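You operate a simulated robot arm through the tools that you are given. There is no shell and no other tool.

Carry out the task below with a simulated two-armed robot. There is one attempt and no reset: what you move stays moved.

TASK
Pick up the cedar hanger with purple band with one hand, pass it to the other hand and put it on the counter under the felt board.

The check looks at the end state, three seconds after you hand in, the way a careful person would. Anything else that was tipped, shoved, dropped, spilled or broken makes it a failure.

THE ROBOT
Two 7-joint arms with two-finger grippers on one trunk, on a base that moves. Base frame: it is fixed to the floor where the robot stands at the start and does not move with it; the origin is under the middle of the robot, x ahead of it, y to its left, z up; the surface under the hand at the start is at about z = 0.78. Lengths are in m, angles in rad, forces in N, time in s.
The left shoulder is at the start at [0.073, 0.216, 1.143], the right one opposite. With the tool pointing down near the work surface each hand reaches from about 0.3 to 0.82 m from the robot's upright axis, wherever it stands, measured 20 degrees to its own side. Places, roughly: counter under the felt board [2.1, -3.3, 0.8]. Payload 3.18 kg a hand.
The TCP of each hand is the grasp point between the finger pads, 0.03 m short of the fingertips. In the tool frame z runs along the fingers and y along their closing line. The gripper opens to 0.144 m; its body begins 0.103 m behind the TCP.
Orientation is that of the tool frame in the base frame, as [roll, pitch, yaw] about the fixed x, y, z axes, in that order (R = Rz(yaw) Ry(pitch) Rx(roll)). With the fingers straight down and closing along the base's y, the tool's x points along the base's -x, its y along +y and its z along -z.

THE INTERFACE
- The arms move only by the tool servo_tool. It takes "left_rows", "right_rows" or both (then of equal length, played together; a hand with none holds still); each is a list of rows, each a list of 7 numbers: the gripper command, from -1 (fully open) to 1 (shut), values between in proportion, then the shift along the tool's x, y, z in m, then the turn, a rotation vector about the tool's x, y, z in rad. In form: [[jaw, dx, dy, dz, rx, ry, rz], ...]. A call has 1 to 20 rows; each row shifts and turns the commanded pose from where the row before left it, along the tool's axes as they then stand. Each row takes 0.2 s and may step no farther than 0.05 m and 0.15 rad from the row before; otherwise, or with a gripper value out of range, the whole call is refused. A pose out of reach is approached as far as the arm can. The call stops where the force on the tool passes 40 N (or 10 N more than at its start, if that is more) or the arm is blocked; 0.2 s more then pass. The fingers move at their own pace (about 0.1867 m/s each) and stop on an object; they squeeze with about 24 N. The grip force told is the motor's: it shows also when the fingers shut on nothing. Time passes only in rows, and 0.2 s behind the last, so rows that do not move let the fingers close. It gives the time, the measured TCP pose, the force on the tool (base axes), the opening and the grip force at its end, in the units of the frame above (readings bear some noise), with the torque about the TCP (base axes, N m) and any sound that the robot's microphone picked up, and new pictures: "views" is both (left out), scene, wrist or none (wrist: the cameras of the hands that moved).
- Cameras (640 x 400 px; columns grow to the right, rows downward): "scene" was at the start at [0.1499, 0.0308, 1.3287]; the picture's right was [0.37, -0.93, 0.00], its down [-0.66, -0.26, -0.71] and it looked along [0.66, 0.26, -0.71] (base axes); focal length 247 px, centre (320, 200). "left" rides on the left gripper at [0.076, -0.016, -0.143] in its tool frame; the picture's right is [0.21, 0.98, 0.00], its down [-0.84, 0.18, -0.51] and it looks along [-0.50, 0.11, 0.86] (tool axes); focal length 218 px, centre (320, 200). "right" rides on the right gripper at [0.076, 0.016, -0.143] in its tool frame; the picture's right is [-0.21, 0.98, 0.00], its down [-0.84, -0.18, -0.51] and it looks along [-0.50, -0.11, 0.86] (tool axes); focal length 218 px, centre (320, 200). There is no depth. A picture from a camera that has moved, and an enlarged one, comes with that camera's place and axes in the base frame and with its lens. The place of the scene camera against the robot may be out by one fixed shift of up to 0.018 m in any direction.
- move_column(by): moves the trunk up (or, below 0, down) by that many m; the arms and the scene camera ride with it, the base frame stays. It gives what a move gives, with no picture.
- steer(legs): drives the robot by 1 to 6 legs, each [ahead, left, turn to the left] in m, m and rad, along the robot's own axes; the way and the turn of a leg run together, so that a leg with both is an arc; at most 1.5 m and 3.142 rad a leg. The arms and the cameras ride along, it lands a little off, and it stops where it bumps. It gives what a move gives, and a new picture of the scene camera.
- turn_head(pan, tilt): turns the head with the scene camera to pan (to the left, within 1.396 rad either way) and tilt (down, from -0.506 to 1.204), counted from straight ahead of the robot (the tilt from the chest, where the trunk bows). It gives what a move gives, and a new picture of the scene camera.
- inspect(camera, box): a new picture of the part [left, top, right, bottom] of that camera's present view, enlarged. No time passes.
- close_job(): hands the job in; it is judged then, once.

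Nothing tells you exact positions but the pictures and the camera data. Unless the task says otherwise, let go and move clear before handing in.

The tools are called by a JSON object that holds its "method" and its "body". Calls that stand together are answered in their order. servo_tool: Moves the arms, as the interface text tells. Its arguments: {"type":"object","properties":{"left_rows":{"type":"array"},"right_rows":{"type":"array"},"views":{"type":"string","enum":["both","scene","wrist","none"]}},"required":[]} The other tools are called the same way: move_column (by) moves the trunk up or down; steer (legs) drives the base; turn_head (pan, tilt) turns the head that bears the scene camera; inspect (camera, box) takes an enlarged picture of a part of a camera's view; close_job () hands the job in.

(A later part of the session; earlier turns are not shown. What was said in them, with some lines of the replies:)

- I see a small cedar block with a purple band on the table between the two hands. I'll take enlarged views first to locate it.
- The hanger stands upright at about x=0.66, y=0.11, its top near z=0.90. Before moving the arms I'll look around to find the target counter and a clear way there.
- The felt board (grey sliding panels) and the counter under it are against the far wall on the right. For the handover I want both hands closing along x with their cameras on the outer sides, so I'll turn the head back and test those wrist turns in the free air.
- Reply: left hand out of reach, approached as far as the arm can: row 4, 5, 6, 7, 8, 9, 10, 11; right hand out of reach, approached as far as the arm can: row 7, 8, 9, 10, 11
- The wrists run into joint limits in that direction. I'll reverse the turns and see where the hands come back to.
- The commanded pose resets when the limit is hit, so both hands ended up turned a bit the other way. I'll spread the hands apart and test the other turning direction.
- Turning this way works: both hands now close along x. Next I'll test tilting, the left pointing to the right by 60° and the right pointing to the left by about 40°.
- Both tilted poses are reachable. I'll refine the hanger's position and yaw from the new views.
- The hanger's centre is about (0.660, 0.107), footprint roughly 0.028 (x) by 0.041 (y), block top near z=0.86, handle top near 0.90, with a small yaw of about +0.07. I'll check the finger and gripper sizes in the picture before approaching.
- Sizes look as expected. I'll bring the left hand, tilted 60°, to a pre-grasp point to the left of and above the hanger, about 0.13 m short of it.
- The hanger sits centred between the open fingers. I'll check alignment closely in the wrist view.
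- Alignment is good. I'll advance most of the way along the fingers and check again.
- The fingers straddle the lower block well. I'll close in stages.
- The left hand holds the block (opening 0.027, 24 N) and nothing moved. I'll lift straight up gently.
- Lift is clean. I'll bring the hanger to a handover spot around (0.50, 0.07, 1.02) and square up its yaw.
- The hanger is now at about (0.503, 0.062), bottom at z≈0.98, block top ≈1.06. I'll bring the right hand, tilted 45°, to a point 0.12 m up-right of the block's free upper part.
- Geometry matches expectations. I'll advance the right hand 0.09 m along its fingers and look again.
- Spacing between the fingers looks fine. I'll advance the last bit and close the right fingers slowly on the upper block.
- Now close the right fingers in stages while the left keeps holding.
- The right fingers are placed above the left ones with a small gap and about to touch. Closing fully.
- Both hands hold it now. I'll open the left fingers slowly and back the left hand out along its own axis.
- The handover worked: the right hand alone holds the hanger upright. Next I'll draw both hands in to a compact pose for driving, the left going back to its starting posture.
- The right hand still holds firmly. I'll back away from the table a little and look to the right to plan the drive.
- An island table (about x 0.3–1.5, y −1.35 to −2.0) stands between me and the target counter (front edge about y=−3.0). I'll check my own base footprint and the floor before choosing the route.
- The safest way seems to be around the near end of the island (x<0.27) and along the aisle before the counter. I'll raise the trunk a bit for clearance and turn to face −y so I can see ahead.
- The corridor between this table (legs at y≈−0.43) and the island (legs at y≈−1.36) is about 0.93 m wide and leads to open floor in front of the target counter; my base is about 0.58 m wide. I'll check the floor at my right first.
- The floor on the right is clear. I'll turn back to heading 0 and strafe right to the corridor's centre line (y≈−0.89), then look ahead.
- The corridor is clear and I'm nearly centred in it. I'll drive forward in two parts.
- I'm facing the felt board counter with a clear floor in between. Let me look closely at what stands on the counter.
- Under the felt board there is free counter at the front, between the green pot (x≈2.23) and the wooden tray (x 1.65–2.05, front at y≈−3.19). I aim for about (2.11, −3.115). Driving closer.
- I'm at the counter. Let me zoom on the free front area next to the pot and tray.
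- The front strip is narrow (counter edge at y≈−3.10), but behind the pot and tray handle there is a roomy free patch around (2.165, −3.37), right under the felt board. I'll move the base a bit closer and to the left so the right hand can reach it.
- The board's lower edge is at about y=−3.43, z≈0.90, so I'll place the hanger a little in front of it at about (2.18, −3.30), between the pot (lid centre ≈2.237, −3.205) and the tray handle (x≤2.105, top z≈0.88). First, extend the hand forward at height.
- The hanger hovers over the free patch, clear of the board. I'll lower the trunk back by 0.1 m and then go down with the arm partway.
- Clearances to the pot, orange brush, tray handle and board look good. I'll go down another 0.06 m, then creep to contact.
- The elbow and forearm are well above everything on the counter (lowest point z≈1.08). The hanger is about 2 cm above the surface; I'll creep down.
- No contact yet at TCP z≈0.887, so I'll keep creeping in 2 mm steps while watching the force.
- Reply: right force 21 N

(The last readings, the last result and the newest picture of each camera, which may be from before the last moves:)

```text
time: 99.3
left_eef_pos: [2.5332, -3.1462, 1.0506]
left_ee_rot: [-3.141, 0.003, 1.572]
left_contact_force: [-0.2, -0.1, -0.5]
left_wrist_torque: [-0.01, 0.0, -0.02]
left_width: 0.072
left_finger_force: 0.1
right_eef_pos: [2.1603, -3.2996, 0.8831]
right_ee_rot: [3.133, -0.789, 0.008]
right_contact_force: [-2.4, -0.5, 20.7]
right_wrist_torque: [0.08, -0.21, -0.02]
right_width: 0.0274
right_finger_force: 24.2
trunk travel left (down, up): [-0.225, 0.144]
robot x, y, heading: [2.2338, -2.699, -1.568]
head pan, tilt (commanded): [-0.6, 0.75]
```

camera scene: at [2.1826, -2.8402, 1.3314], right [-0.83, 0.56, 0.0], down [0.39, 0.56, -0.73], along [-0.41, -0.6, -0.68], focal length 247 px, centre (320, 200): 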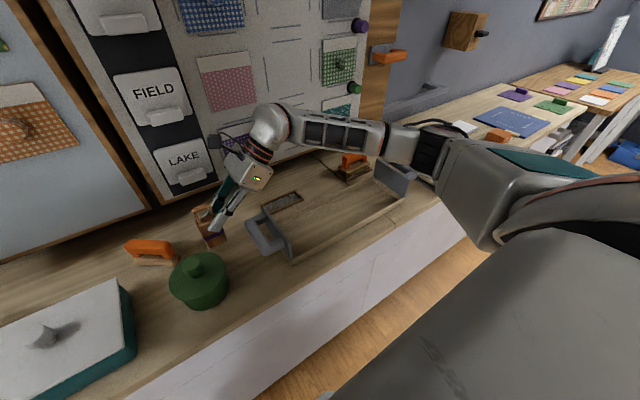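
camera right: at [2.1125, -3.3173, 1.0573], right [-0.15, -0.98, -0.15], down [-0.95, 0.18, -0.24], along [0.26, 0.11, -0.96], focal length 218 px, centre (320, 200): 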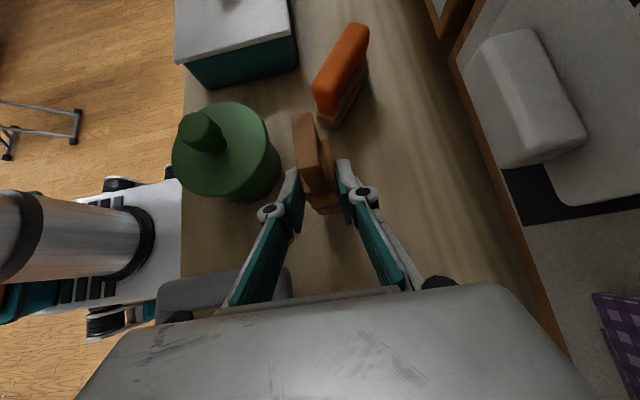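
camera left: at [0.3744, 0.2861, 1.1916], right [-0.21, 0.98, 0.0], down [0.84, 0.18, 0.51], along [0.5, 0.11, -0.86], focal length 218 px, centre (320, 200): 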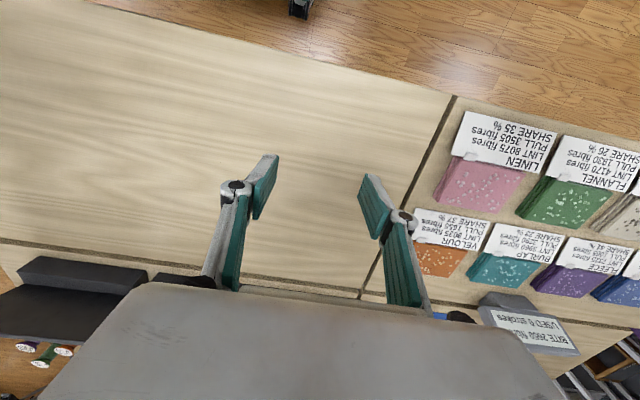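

Contact: the counter pushes up with about 20 N. I'll ease back up about 2.5 mm so it rests lightly before letting go.

{"method": "servo_tool", "body": {"right_rows": [[1, 0.0016, 0, -0.0016, 0, 0, 0], [1, 0, 0, 0, 0, 0, 0]], "views": "both"}}

{"method": "inspect", "body": {"camera": "scene", "box": [170, 170, 270, 270]}}

```text
time: 99.9
left_eef_pos: [2.5345, -3.1469, 1.0481]
left_ee_rot: [3.141, 0.001, 1.574]
left_contact_force: [0.0, 0.1, -0.1]
left_wrist_torque: [0.01, -0.02, 0.02]
left_width: 0.072
left_finger_force: 0.0
right_eef_pos: [2.1606, -3.301, 0.8824]
right_ee_rot: [3.138, -0.787, 0.004]
right_contact_force: [0.9, -3.2, 17.4]
right_wrist_torque: [-0.14, -0.58, -0.1]
right_width: 0.0272
right_finger_force: 24.0
trunk travel left (down, up): [-0.225, 0.144]
robot x, y, heading: [2.2312, -2.6983, -1.567]
head pan, tilt (commanded): [-0.6, 0.75]
camera scene: at [2.1828, -2.8392, 1.3315], right [-0.82, 0.57, 0.0], down [0.39, 0.56, -0.73], along [-0.41, -0.6, -0.68], focal length 247 px, centre (320, 200)
camera right: at [2.1128, -3.3165, 1.036], right [-0.15, -0.98, -0.14], down [-0.95, 0.18, -0.24], along [0.26, 0.1, -0.96], focal length 218 px, centre (320, 200)
```

scene: 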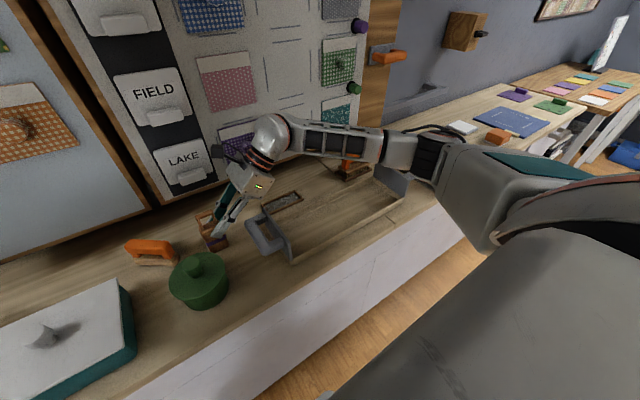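
right: 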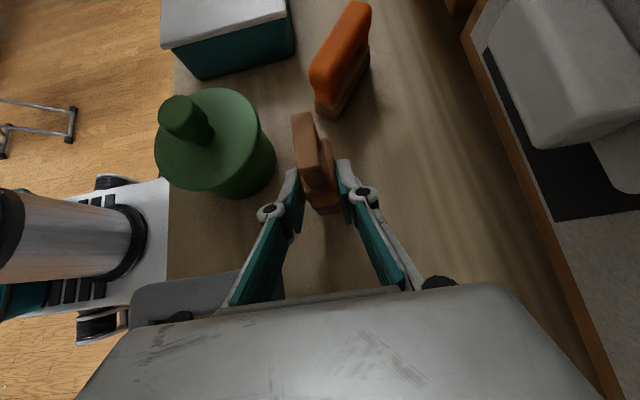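

```text
4.00 times, centred on (220, 220) of scene
camera zoom: at [2.1828, -2.8392, 1.3315], right [-0.82, 0.57, 0.0], down [0.39, 0.56, -0.73], along [-0.41, -0.6, -0.68], focal length 988 px, centre (720, 120)
```

zoom: 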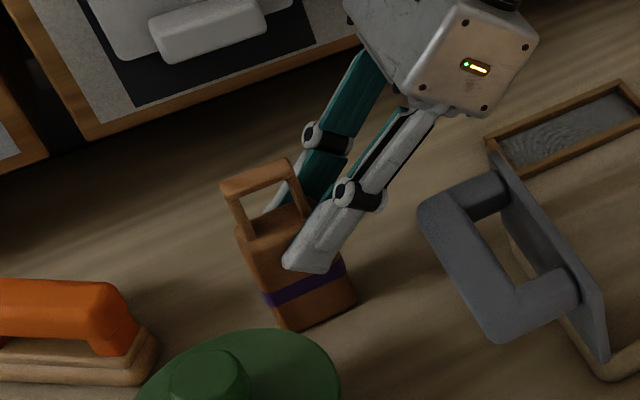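

{"method": "servo_tool", "body": {"right_rows": [[1, 0, 0, 0, 0, 0, 0], [1, 0, 0, 0, 0, 0, 0]], "views": "none"}}

```text
time: 100.5
left_eef_pos: [2.5353, -3.147, 1.0488]
left_ee_rot: [-3.141, 0.002, 1.57]
left_contact_force: [-1.1, 0.4, 0.5]
left_wrist_torque: [0.01, 0.0, 0.0]
left_width: 0.072
left_finger_force: 0.0
right_eef_pos: [2.1612, -3.3002, 0.8811]
right_ee_rot: [3.138, -0.784, 0.003]
right_contact_force: [2.4, -4.6, 16.4]
right_wrist_torque: [-0.12, -0.59, -0.06]
right_width: 0.027
right_finger_force: 23.7
trunk travel left (down, up): [-0.225, 0.144]
robot x, y, heading: [2.2298, -2.6936, -1.571]
head pan, tilt (commanded): [-0.6, 0.75]
```

{"method": "servo_tool", "body": {"right_rows": [[1, 0.0011, 0, -0.0011, 0, 0, 0], [1, 0, 0, 0, 0, 0, 0]], "views": "none"}}

{"method": "servo_tool", "body": {"right_rows": [[1, 0.0007, 0, -0.0007, 0, 0, 0], [1, 0, 0, 0, 0, 0, 0]], "views": "none"}}

```text
time: 101.1
left_eef_pos: [2.5345, -3.1466, 1.0483]
left_ee_rot: [3.141, 0.001, 1.573]
left_contact_force: [0.0, 0.0, -0.5]
left_wrist_torque: [0.03, 0.02, 0.0]
left_width: 0.0722
left_finger_force: 0.1
right_eef_pos: [2.1602, -3.2994, 0.8818]
right_ee_rot: [-3.141, -0.783, 0.001]
right_contact_force: [2.9, -2.8, 9.7]
right_wrist_torque: [-0.16, -0.49, -0.1]
right_width: 0.0273
right_finger_force: 24.0
trunk travel left (down, up): [-0.225, 0.144]
robot x, y, heading: [2.2329, -2.6931, -1.575]
head pan, tilt (commanded): [-0.6, 0.75]
```

```text
time: 101.7
left_eef_pos: [2.5344, -3.148, 1.0488]
left_ee_rot: [3.141, 0.001, 1.572]
left_contact_force: [0.5, -0.5, -0.2]
left_wrist_torque: [0.0, -0.01, 0.01]
left_width: 0.072
left_finger_force: 0.1
right_eef_pos: [2.1596, -3.2986, 0.8804]
right_ee_rot: [-3.139, -0.785, -0.002]
right_contact_force: [0.7, -0.5, 1.7]
right_wrist_torque: [-0.01, -0.12, -0.02]
right_width: 0.0274
right_finger_force: 23.5
trunk travel left (down, up): [-0.225, 0.144]
robot x, y, heading: [2.2364, -2.6948, -1.575]
head pan, tilt (commanded): [-0.6, 0.75]
```

Load is now about 2 N, so the hanger rests on the counter. I'll open the fingers slowly and only a little.

{"method": "servo_tool", "body": {"right_rows": [[0.62, 0, 0, 0, 0, 0, 0], [0.58, 0, 0, 0, 0, 0, 0], [0.54, 0, 0, 0, 0, 0, 0], [0.48, 0, 0, 0, 0, 0, 0], [0.42, 0, 0, 0, 0, 0, 0], [0.42, 0, 0, 0, 0, 0, 0]], "views": "both"}}

{"method": "inspect", "body": {"camera": "scene", "box": [170, 170, 270, 270]}}

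{"method": "inspect", "body": {"camera": "right", "box": [230, 80, 420, 270]}}

```text
time: 103.1
left_eef_pos: [2.5338, -3.1487, 1.0484]
left_ee_rot: [3.14, 0.0, 1.572]
left_contact_force: [0.2, 0.5, -0.5]
left_wrist_torque: [0.0, -0.02, 0.0]
left_width: 0.072
left_finger_force: 0.1
right_eef_pos: [2.1608, -3.3005, 0.8834]
right_ee_rot: [3.14, -0.786, 0.0]
right_contact_force: [-0.8, -0.8, 0.2]
right_wrist_torque: [0.0, -0.02, 0.0]
right_width: 0.0417
right_finger_force: 0.0
trunk travel left (down, up): [-0.225, 0.144]
robot x, y, heading: [2.232, -2.6943, -1.573]
head pan, tilt (commanded): [-0.6, 0.75]
camera scene: at [2.1826, -2.8401, 1.3314], right [-0.82, 0.57, 0.0], down [0.39, 0.56, -0.73], along [-0.41, -0.6, -0.68], focal length 247 px, centre (320, 200)
camera right: at [2.1126, -3.3165, 1.0375], right [-0.15, -0.98, -0.15], down [-0.95, 0.18, -0.24], along [0.26, 0.11, -0.96], focal length 218 px, centre (320, 200)
```

scene: 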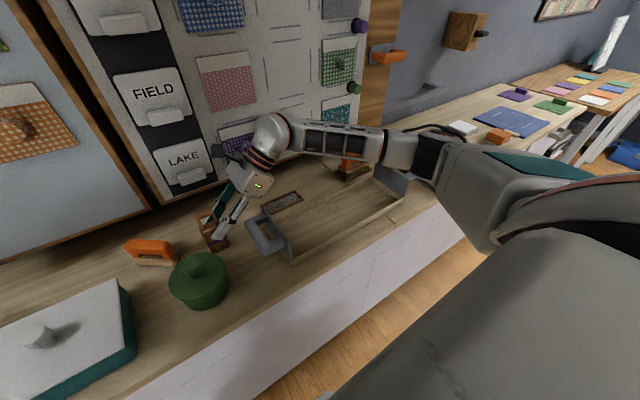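
right: 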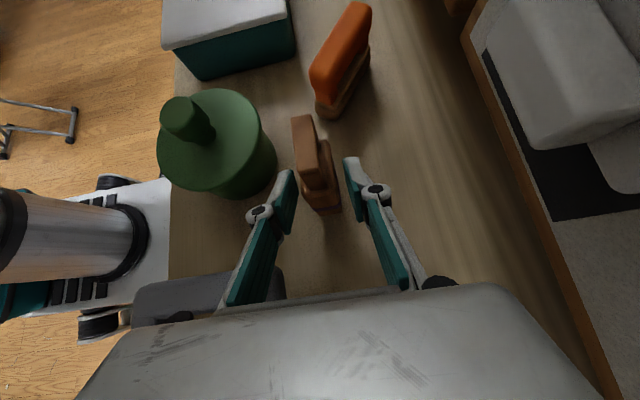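

```text
4.00 times, centred on (220, 220) of scene
camera zoom: at [2.1826, -2.8401, 1.3314], right [-0.82, 0.57, 0.0], down [0.39, 0.56, -0.73], along [-0.41, -0.6, -0.68], focal length 988 px, centre (720, 120)
```

zoom: 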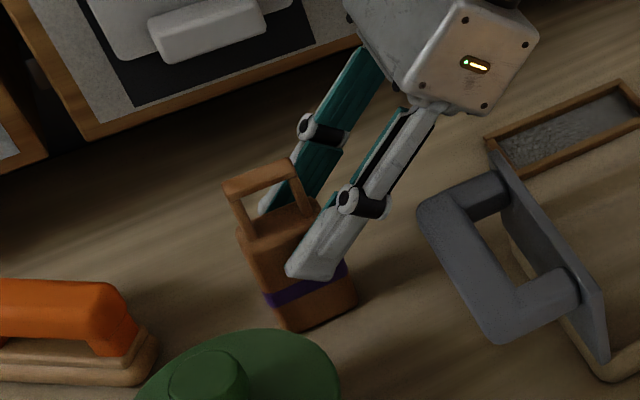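

```text
2.11 times, centred on (325, 175) of right
camera zoom: at [2.1126, -3.3165, 1.0375], right [-0.15, -0.98, -0.15], down [-0.95, 0.18, -0.24], along [0.26, 0.11, -0.96], focal length 460 px, centre (310, 253)
```

zoom: 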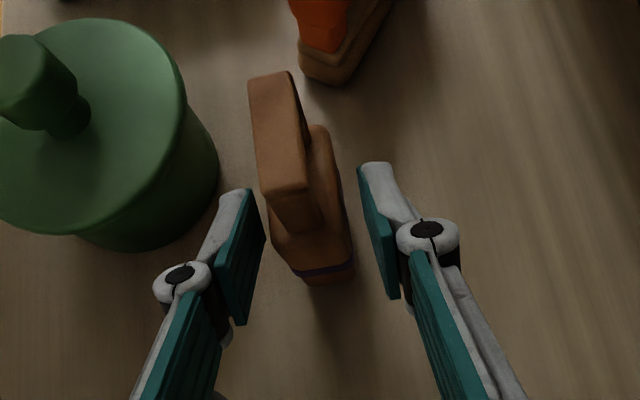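

The hanger stands free between the opened fingers. I'll back the right hand out along its own axis (up and away), keeping the fingers only slightly open.

{"method": "servo_tool", "body": {"right_rows": [[0.3, 0, 0, 0, 0, 0, 0], [0.3, 0, 0, -0.01, 0, 0, 0], [0.3, 0, 0, -0.02, 0, 0, 0], [0.3, 0, 0, -0.025, 0, 0, 0], [0.3, 0, 0, -0.025, 0, 0, 0], [0.3, 0, 0, 0, 0, 0, 0]], "views": "both"}}

{"method": "inspect", "body": {"camera": "scene", "box": [150, 150, 310, 290]}}

```text
time: 104.5
left_eef_pos: [2.5347, -3.148, 1.0489]
left_ee_rot: [3.141, 0.001, 1.572]
left_contact_force: [0.3, 0.0, 0.3]
left_wrist_torque: [0.0, 0.01, -0.01]
left_width: 0.072
left_finger_force: 0.0
right_eef_pos: [2.1065, -3.301, 0.9395]
right_ee_rot: [3.141, -0.786, 0.0]
right_contact_force: [0.3, -1.3, 0.1]
right_wrist_torque: [-0.01, -0.01, 0.03]
right_width: 0.0503
right_finger_force: 0.0
trunk travel left (down, up): [-0.225, 0.144]
robot x, y, heading: [2.2334, -2.6917, -1.575]
head pan, tilt (commanded): [-0.6, 0.75]
camera scene: at [2.1827, -2.8404, 1.3313], right [-0.82, 0.57, 0.0], down [0.39, 0.56, -0.73], along [-0.41, -0.6, -0.68], focal length 247 px, centre (320, 200)
camera right: at [2.0571, -3.3173, 1.0929], right [-0.15, -0.98, -0.15], down [-0.95, 0.18, -0.24], along [0.26, 0.11, -0.96], focal length 218 px, centre (320, 200)
```

scene: 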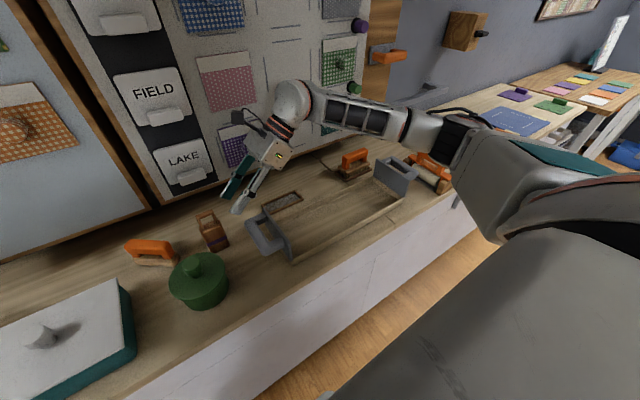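
right: 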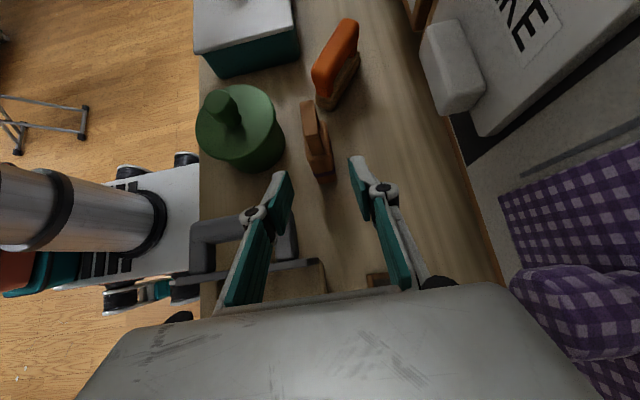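

```text
2.86 times, centred on (230, 220) of scene
camera zoom: at [2.1827, -2.8404, 1.3313], right [-0.82, 0.57, 0.0], down [0.39, 0.56, -0.73], along [-0.41, -0.6, -0.68], focal length 706 px, centre (577, 143)
```

zoom: 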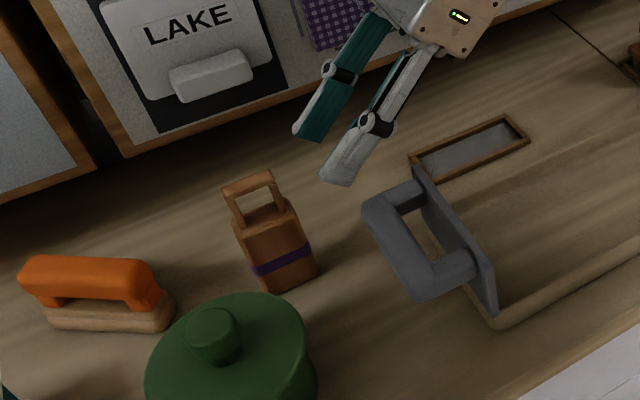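

The hanger stands upright and free on the counter. I'll raise the hand straight up and then draw it back toward the robot.

{"method": "servo_tool", "body": {"right_rows": [[0.3, 0.0212, 0, -0.0212, 0, 0, 0], [0.3, 0.0212, 0, -0.0212, 0, 0, 0], [0.3, 0.0212, 0, -0.0212, 0, 0, 0], [0.3, 0.0212, 0, -0.0212, 0, 0, 0], [0.3, 0.0212, 0, -0.0212, 0, 0, 0], [0.3, 0, -0.035, 0, 0, 0, 0], [0.3, 0, -0.035, 0, 0, 0, 0], [0.3, 0, -0.035, 0, 0, 0, 0], [0.3, 0, -0.035, 0, 0, 0, 0], [0.3, 0, -0.035, 0, 0, 0, 0], [0.3, 0, 0, 0, 0, 0, 0]], "views": "both"}}

{"method": "turn_head", "body": {"pan": 0.0, "tilt": 0.8}}

```text
time: 106.9
left_eef_pos: [2.5345, -3.148, 1.0489]
left_ee_rot: [-3.141, -0.001, 1.573]
left_contact_force: [-0.7, -0.5, -1.1]
left_wrist_torque: [0.01, -0.01, 0.02]
left_width: 0.0718
left_finger_force: 0.1
right_eef_pos: [2.105, -3.1234, 1.0894]
right_ee_rot: [3.141, -0.785, -0.001]
right_contact_force: [-0.6, 0.2, -1.3]
right_wrist_torque: [0.0, -0.01, -0.01]
right_width: 0.0504
right_finger_force: 0.0
trunk travel left (down, up): [-0.225, 0.144]
robot x, y, heading: [2.2301, -2.6949, -1.57]
head pan, tilt (commanded): [-0.6, 0.75]
camera scene: at [2.1827, -2.8406, 1.3313], right [-0.82, 0.57, 0.0], down [0.39, 0.56, -0.73], along [-0.41, -0.6, -0.68], focal length 247 px, centre (320, 200)
camera right: at [2.0567, -3.1402, 1.2426], right [-0.15, -0.98, -0.15], down [-0.95, 0.18, -0.24], along [0.26, 0.11, -0.96], focal length 218 px, centre (320, 200)
```

scene: 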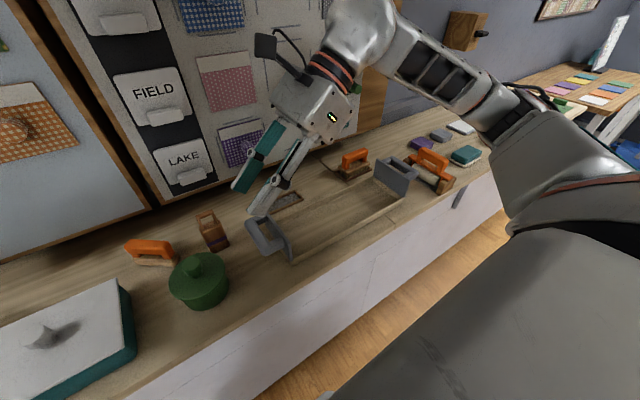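
right: 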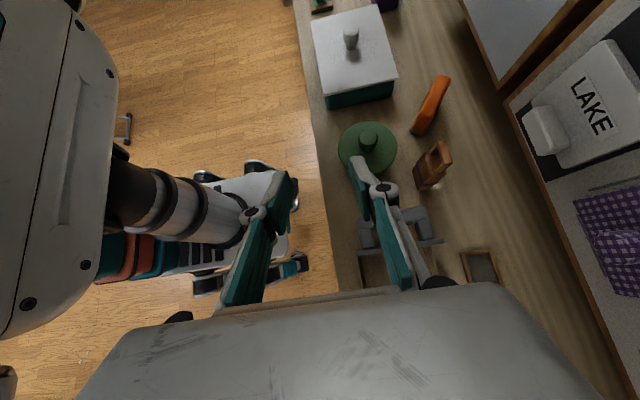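

```text
time: 107.9
left_eef_pos: [2.5346, -3.1472, 1.0487]
left_ee_rot: [-3.14, 0.0, 1.572]
left_contact_force: [-0.5, 0.3, 0.0]
left_wrist_torque: [-0.01, -0.01, 0.02]
left_width: 0.0721
left_finger_force: 0.1
right_eef_pos: [2.1053, -3.1238, 1.0884]
right_ee_rot: [3.14, -0.785, 0.001]
right_contact_force: [-0.1, -0.4, 0.0]
right_wrist_torque: [-0.01, 0.01, 0.04]
right_width: 0.0502
right_finger_force: 0.1
trunk travel left (down, up): [-0.225, 0.144]
robot x, y, heading: [2.2315, -2.6953, -1.576]
head pan, tilt (commanded): [0.0, 0.799]
camera scene: at [2.2293, -2.8524, 1.3274], right [-1.0, 0.0, 0.0], down [0.0, 0.72, -0.7], along [0.0, -0.7, -0.72], focal length 247 px, centre (320, 200)
```

scene: 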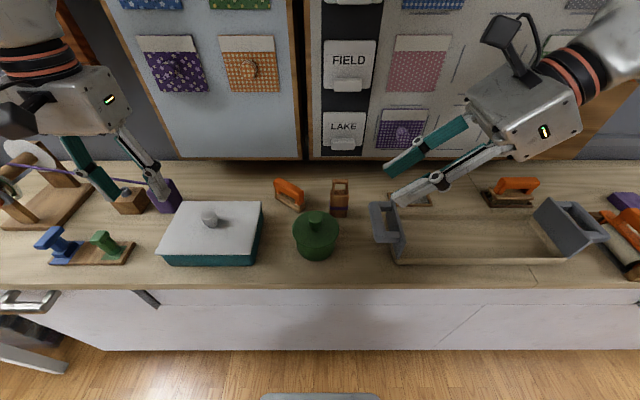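

{"method": "inspect", "body": {"camera": "scene", "box": [260, 150, 420, 270]}}

{"method": "steer", "body": {"legs": [[-0.25, 0, 0]]}}

```text
3.33 times, centred on (340, 210) of scene
camera zoom: at [2.2293, -2.8524, 1.3274], right [-1.0, 0.0, 0.0], down [0.0, 0.72, -0.7], along [0.0, -0.7, -0.72], focal length 823 px, centre (253, 167)
```

zoom: 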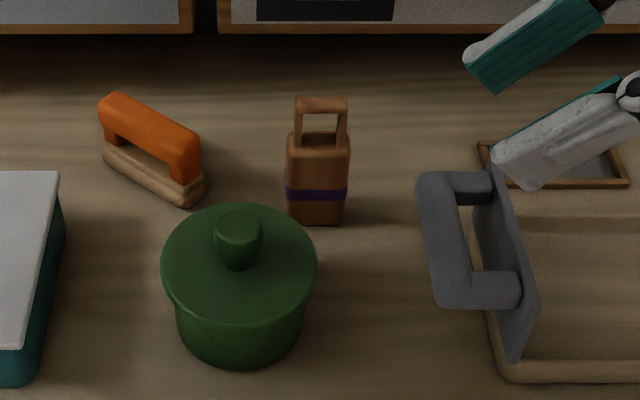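

```text
time: 109.8
left_eef_pos: [2.5358, -2.8964, 1.0503]
left_ee_rot: [-3.141, -0.001, 1.576]
left_contact_force: [0.3, -0.7, -0.2]
left_wrist_torque: [-0.02, 0.0, -0.02]
left_width: 0.0721
left_finger_force: 0.0
right_eef_pos: [2.105, -2.8722, 1.0889]
right_ee_rot: [3.14, -0.787, 0.006]
right_contact_force: [0.0, 0.2, 0.8]
right_wrist_torque: [-0.04, 0.02, -0.01]
right_width: 0.0503
right_finger_force: 0.1
trunk travel left (down, up): [-0.225, 0.144]
robot x, y, heading: [2.2329, -2.4476, -1.574]
head pan, tilt (commanded): [0.0, 0.799]
camera scene: at [2.2296, -2.6015, 1.3275], right [-1.0, 0.0, 0.0], down [0.0, 0.72, -0.7], along [0.0, -0.7, -0.72], focal length 247 px, centre (320, 200)
```

scene: 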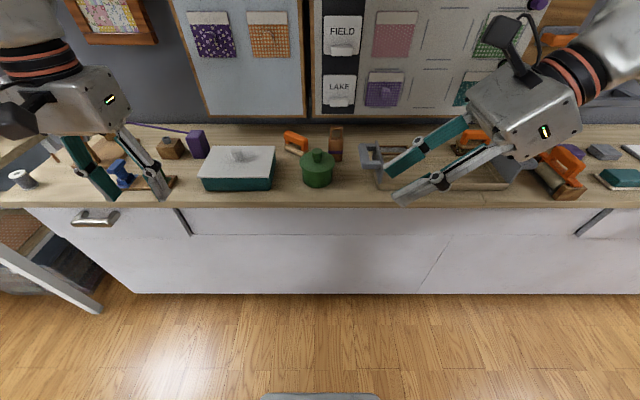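

The cedar hanger stands upright on the counter under the felt board, between the pot and the tray. Nothing else on the counter has shifted, and both hands are empty and clear, so I'm handing in.

{"method": "close_job", "body": {}}

```text
The job is handed in.
```

The cedar hanger with the purple band is standing upright on the counter under the felt board, at about (2.18, −3.30), between the green pot and the wooden tray. I handed the job in.

- **Pass:** the left hand picked the hanger up from the mending table and handed it to the right hand in mid-air. The right hand carried it over and set it down.
- **Other objects:** the robot bumped into nothing on the drive. In the last pictures, the other things on the counter looked unmoved.
- **At hand-in:** both hands were empty and the robot had backed about 0.25 m away from the counter.
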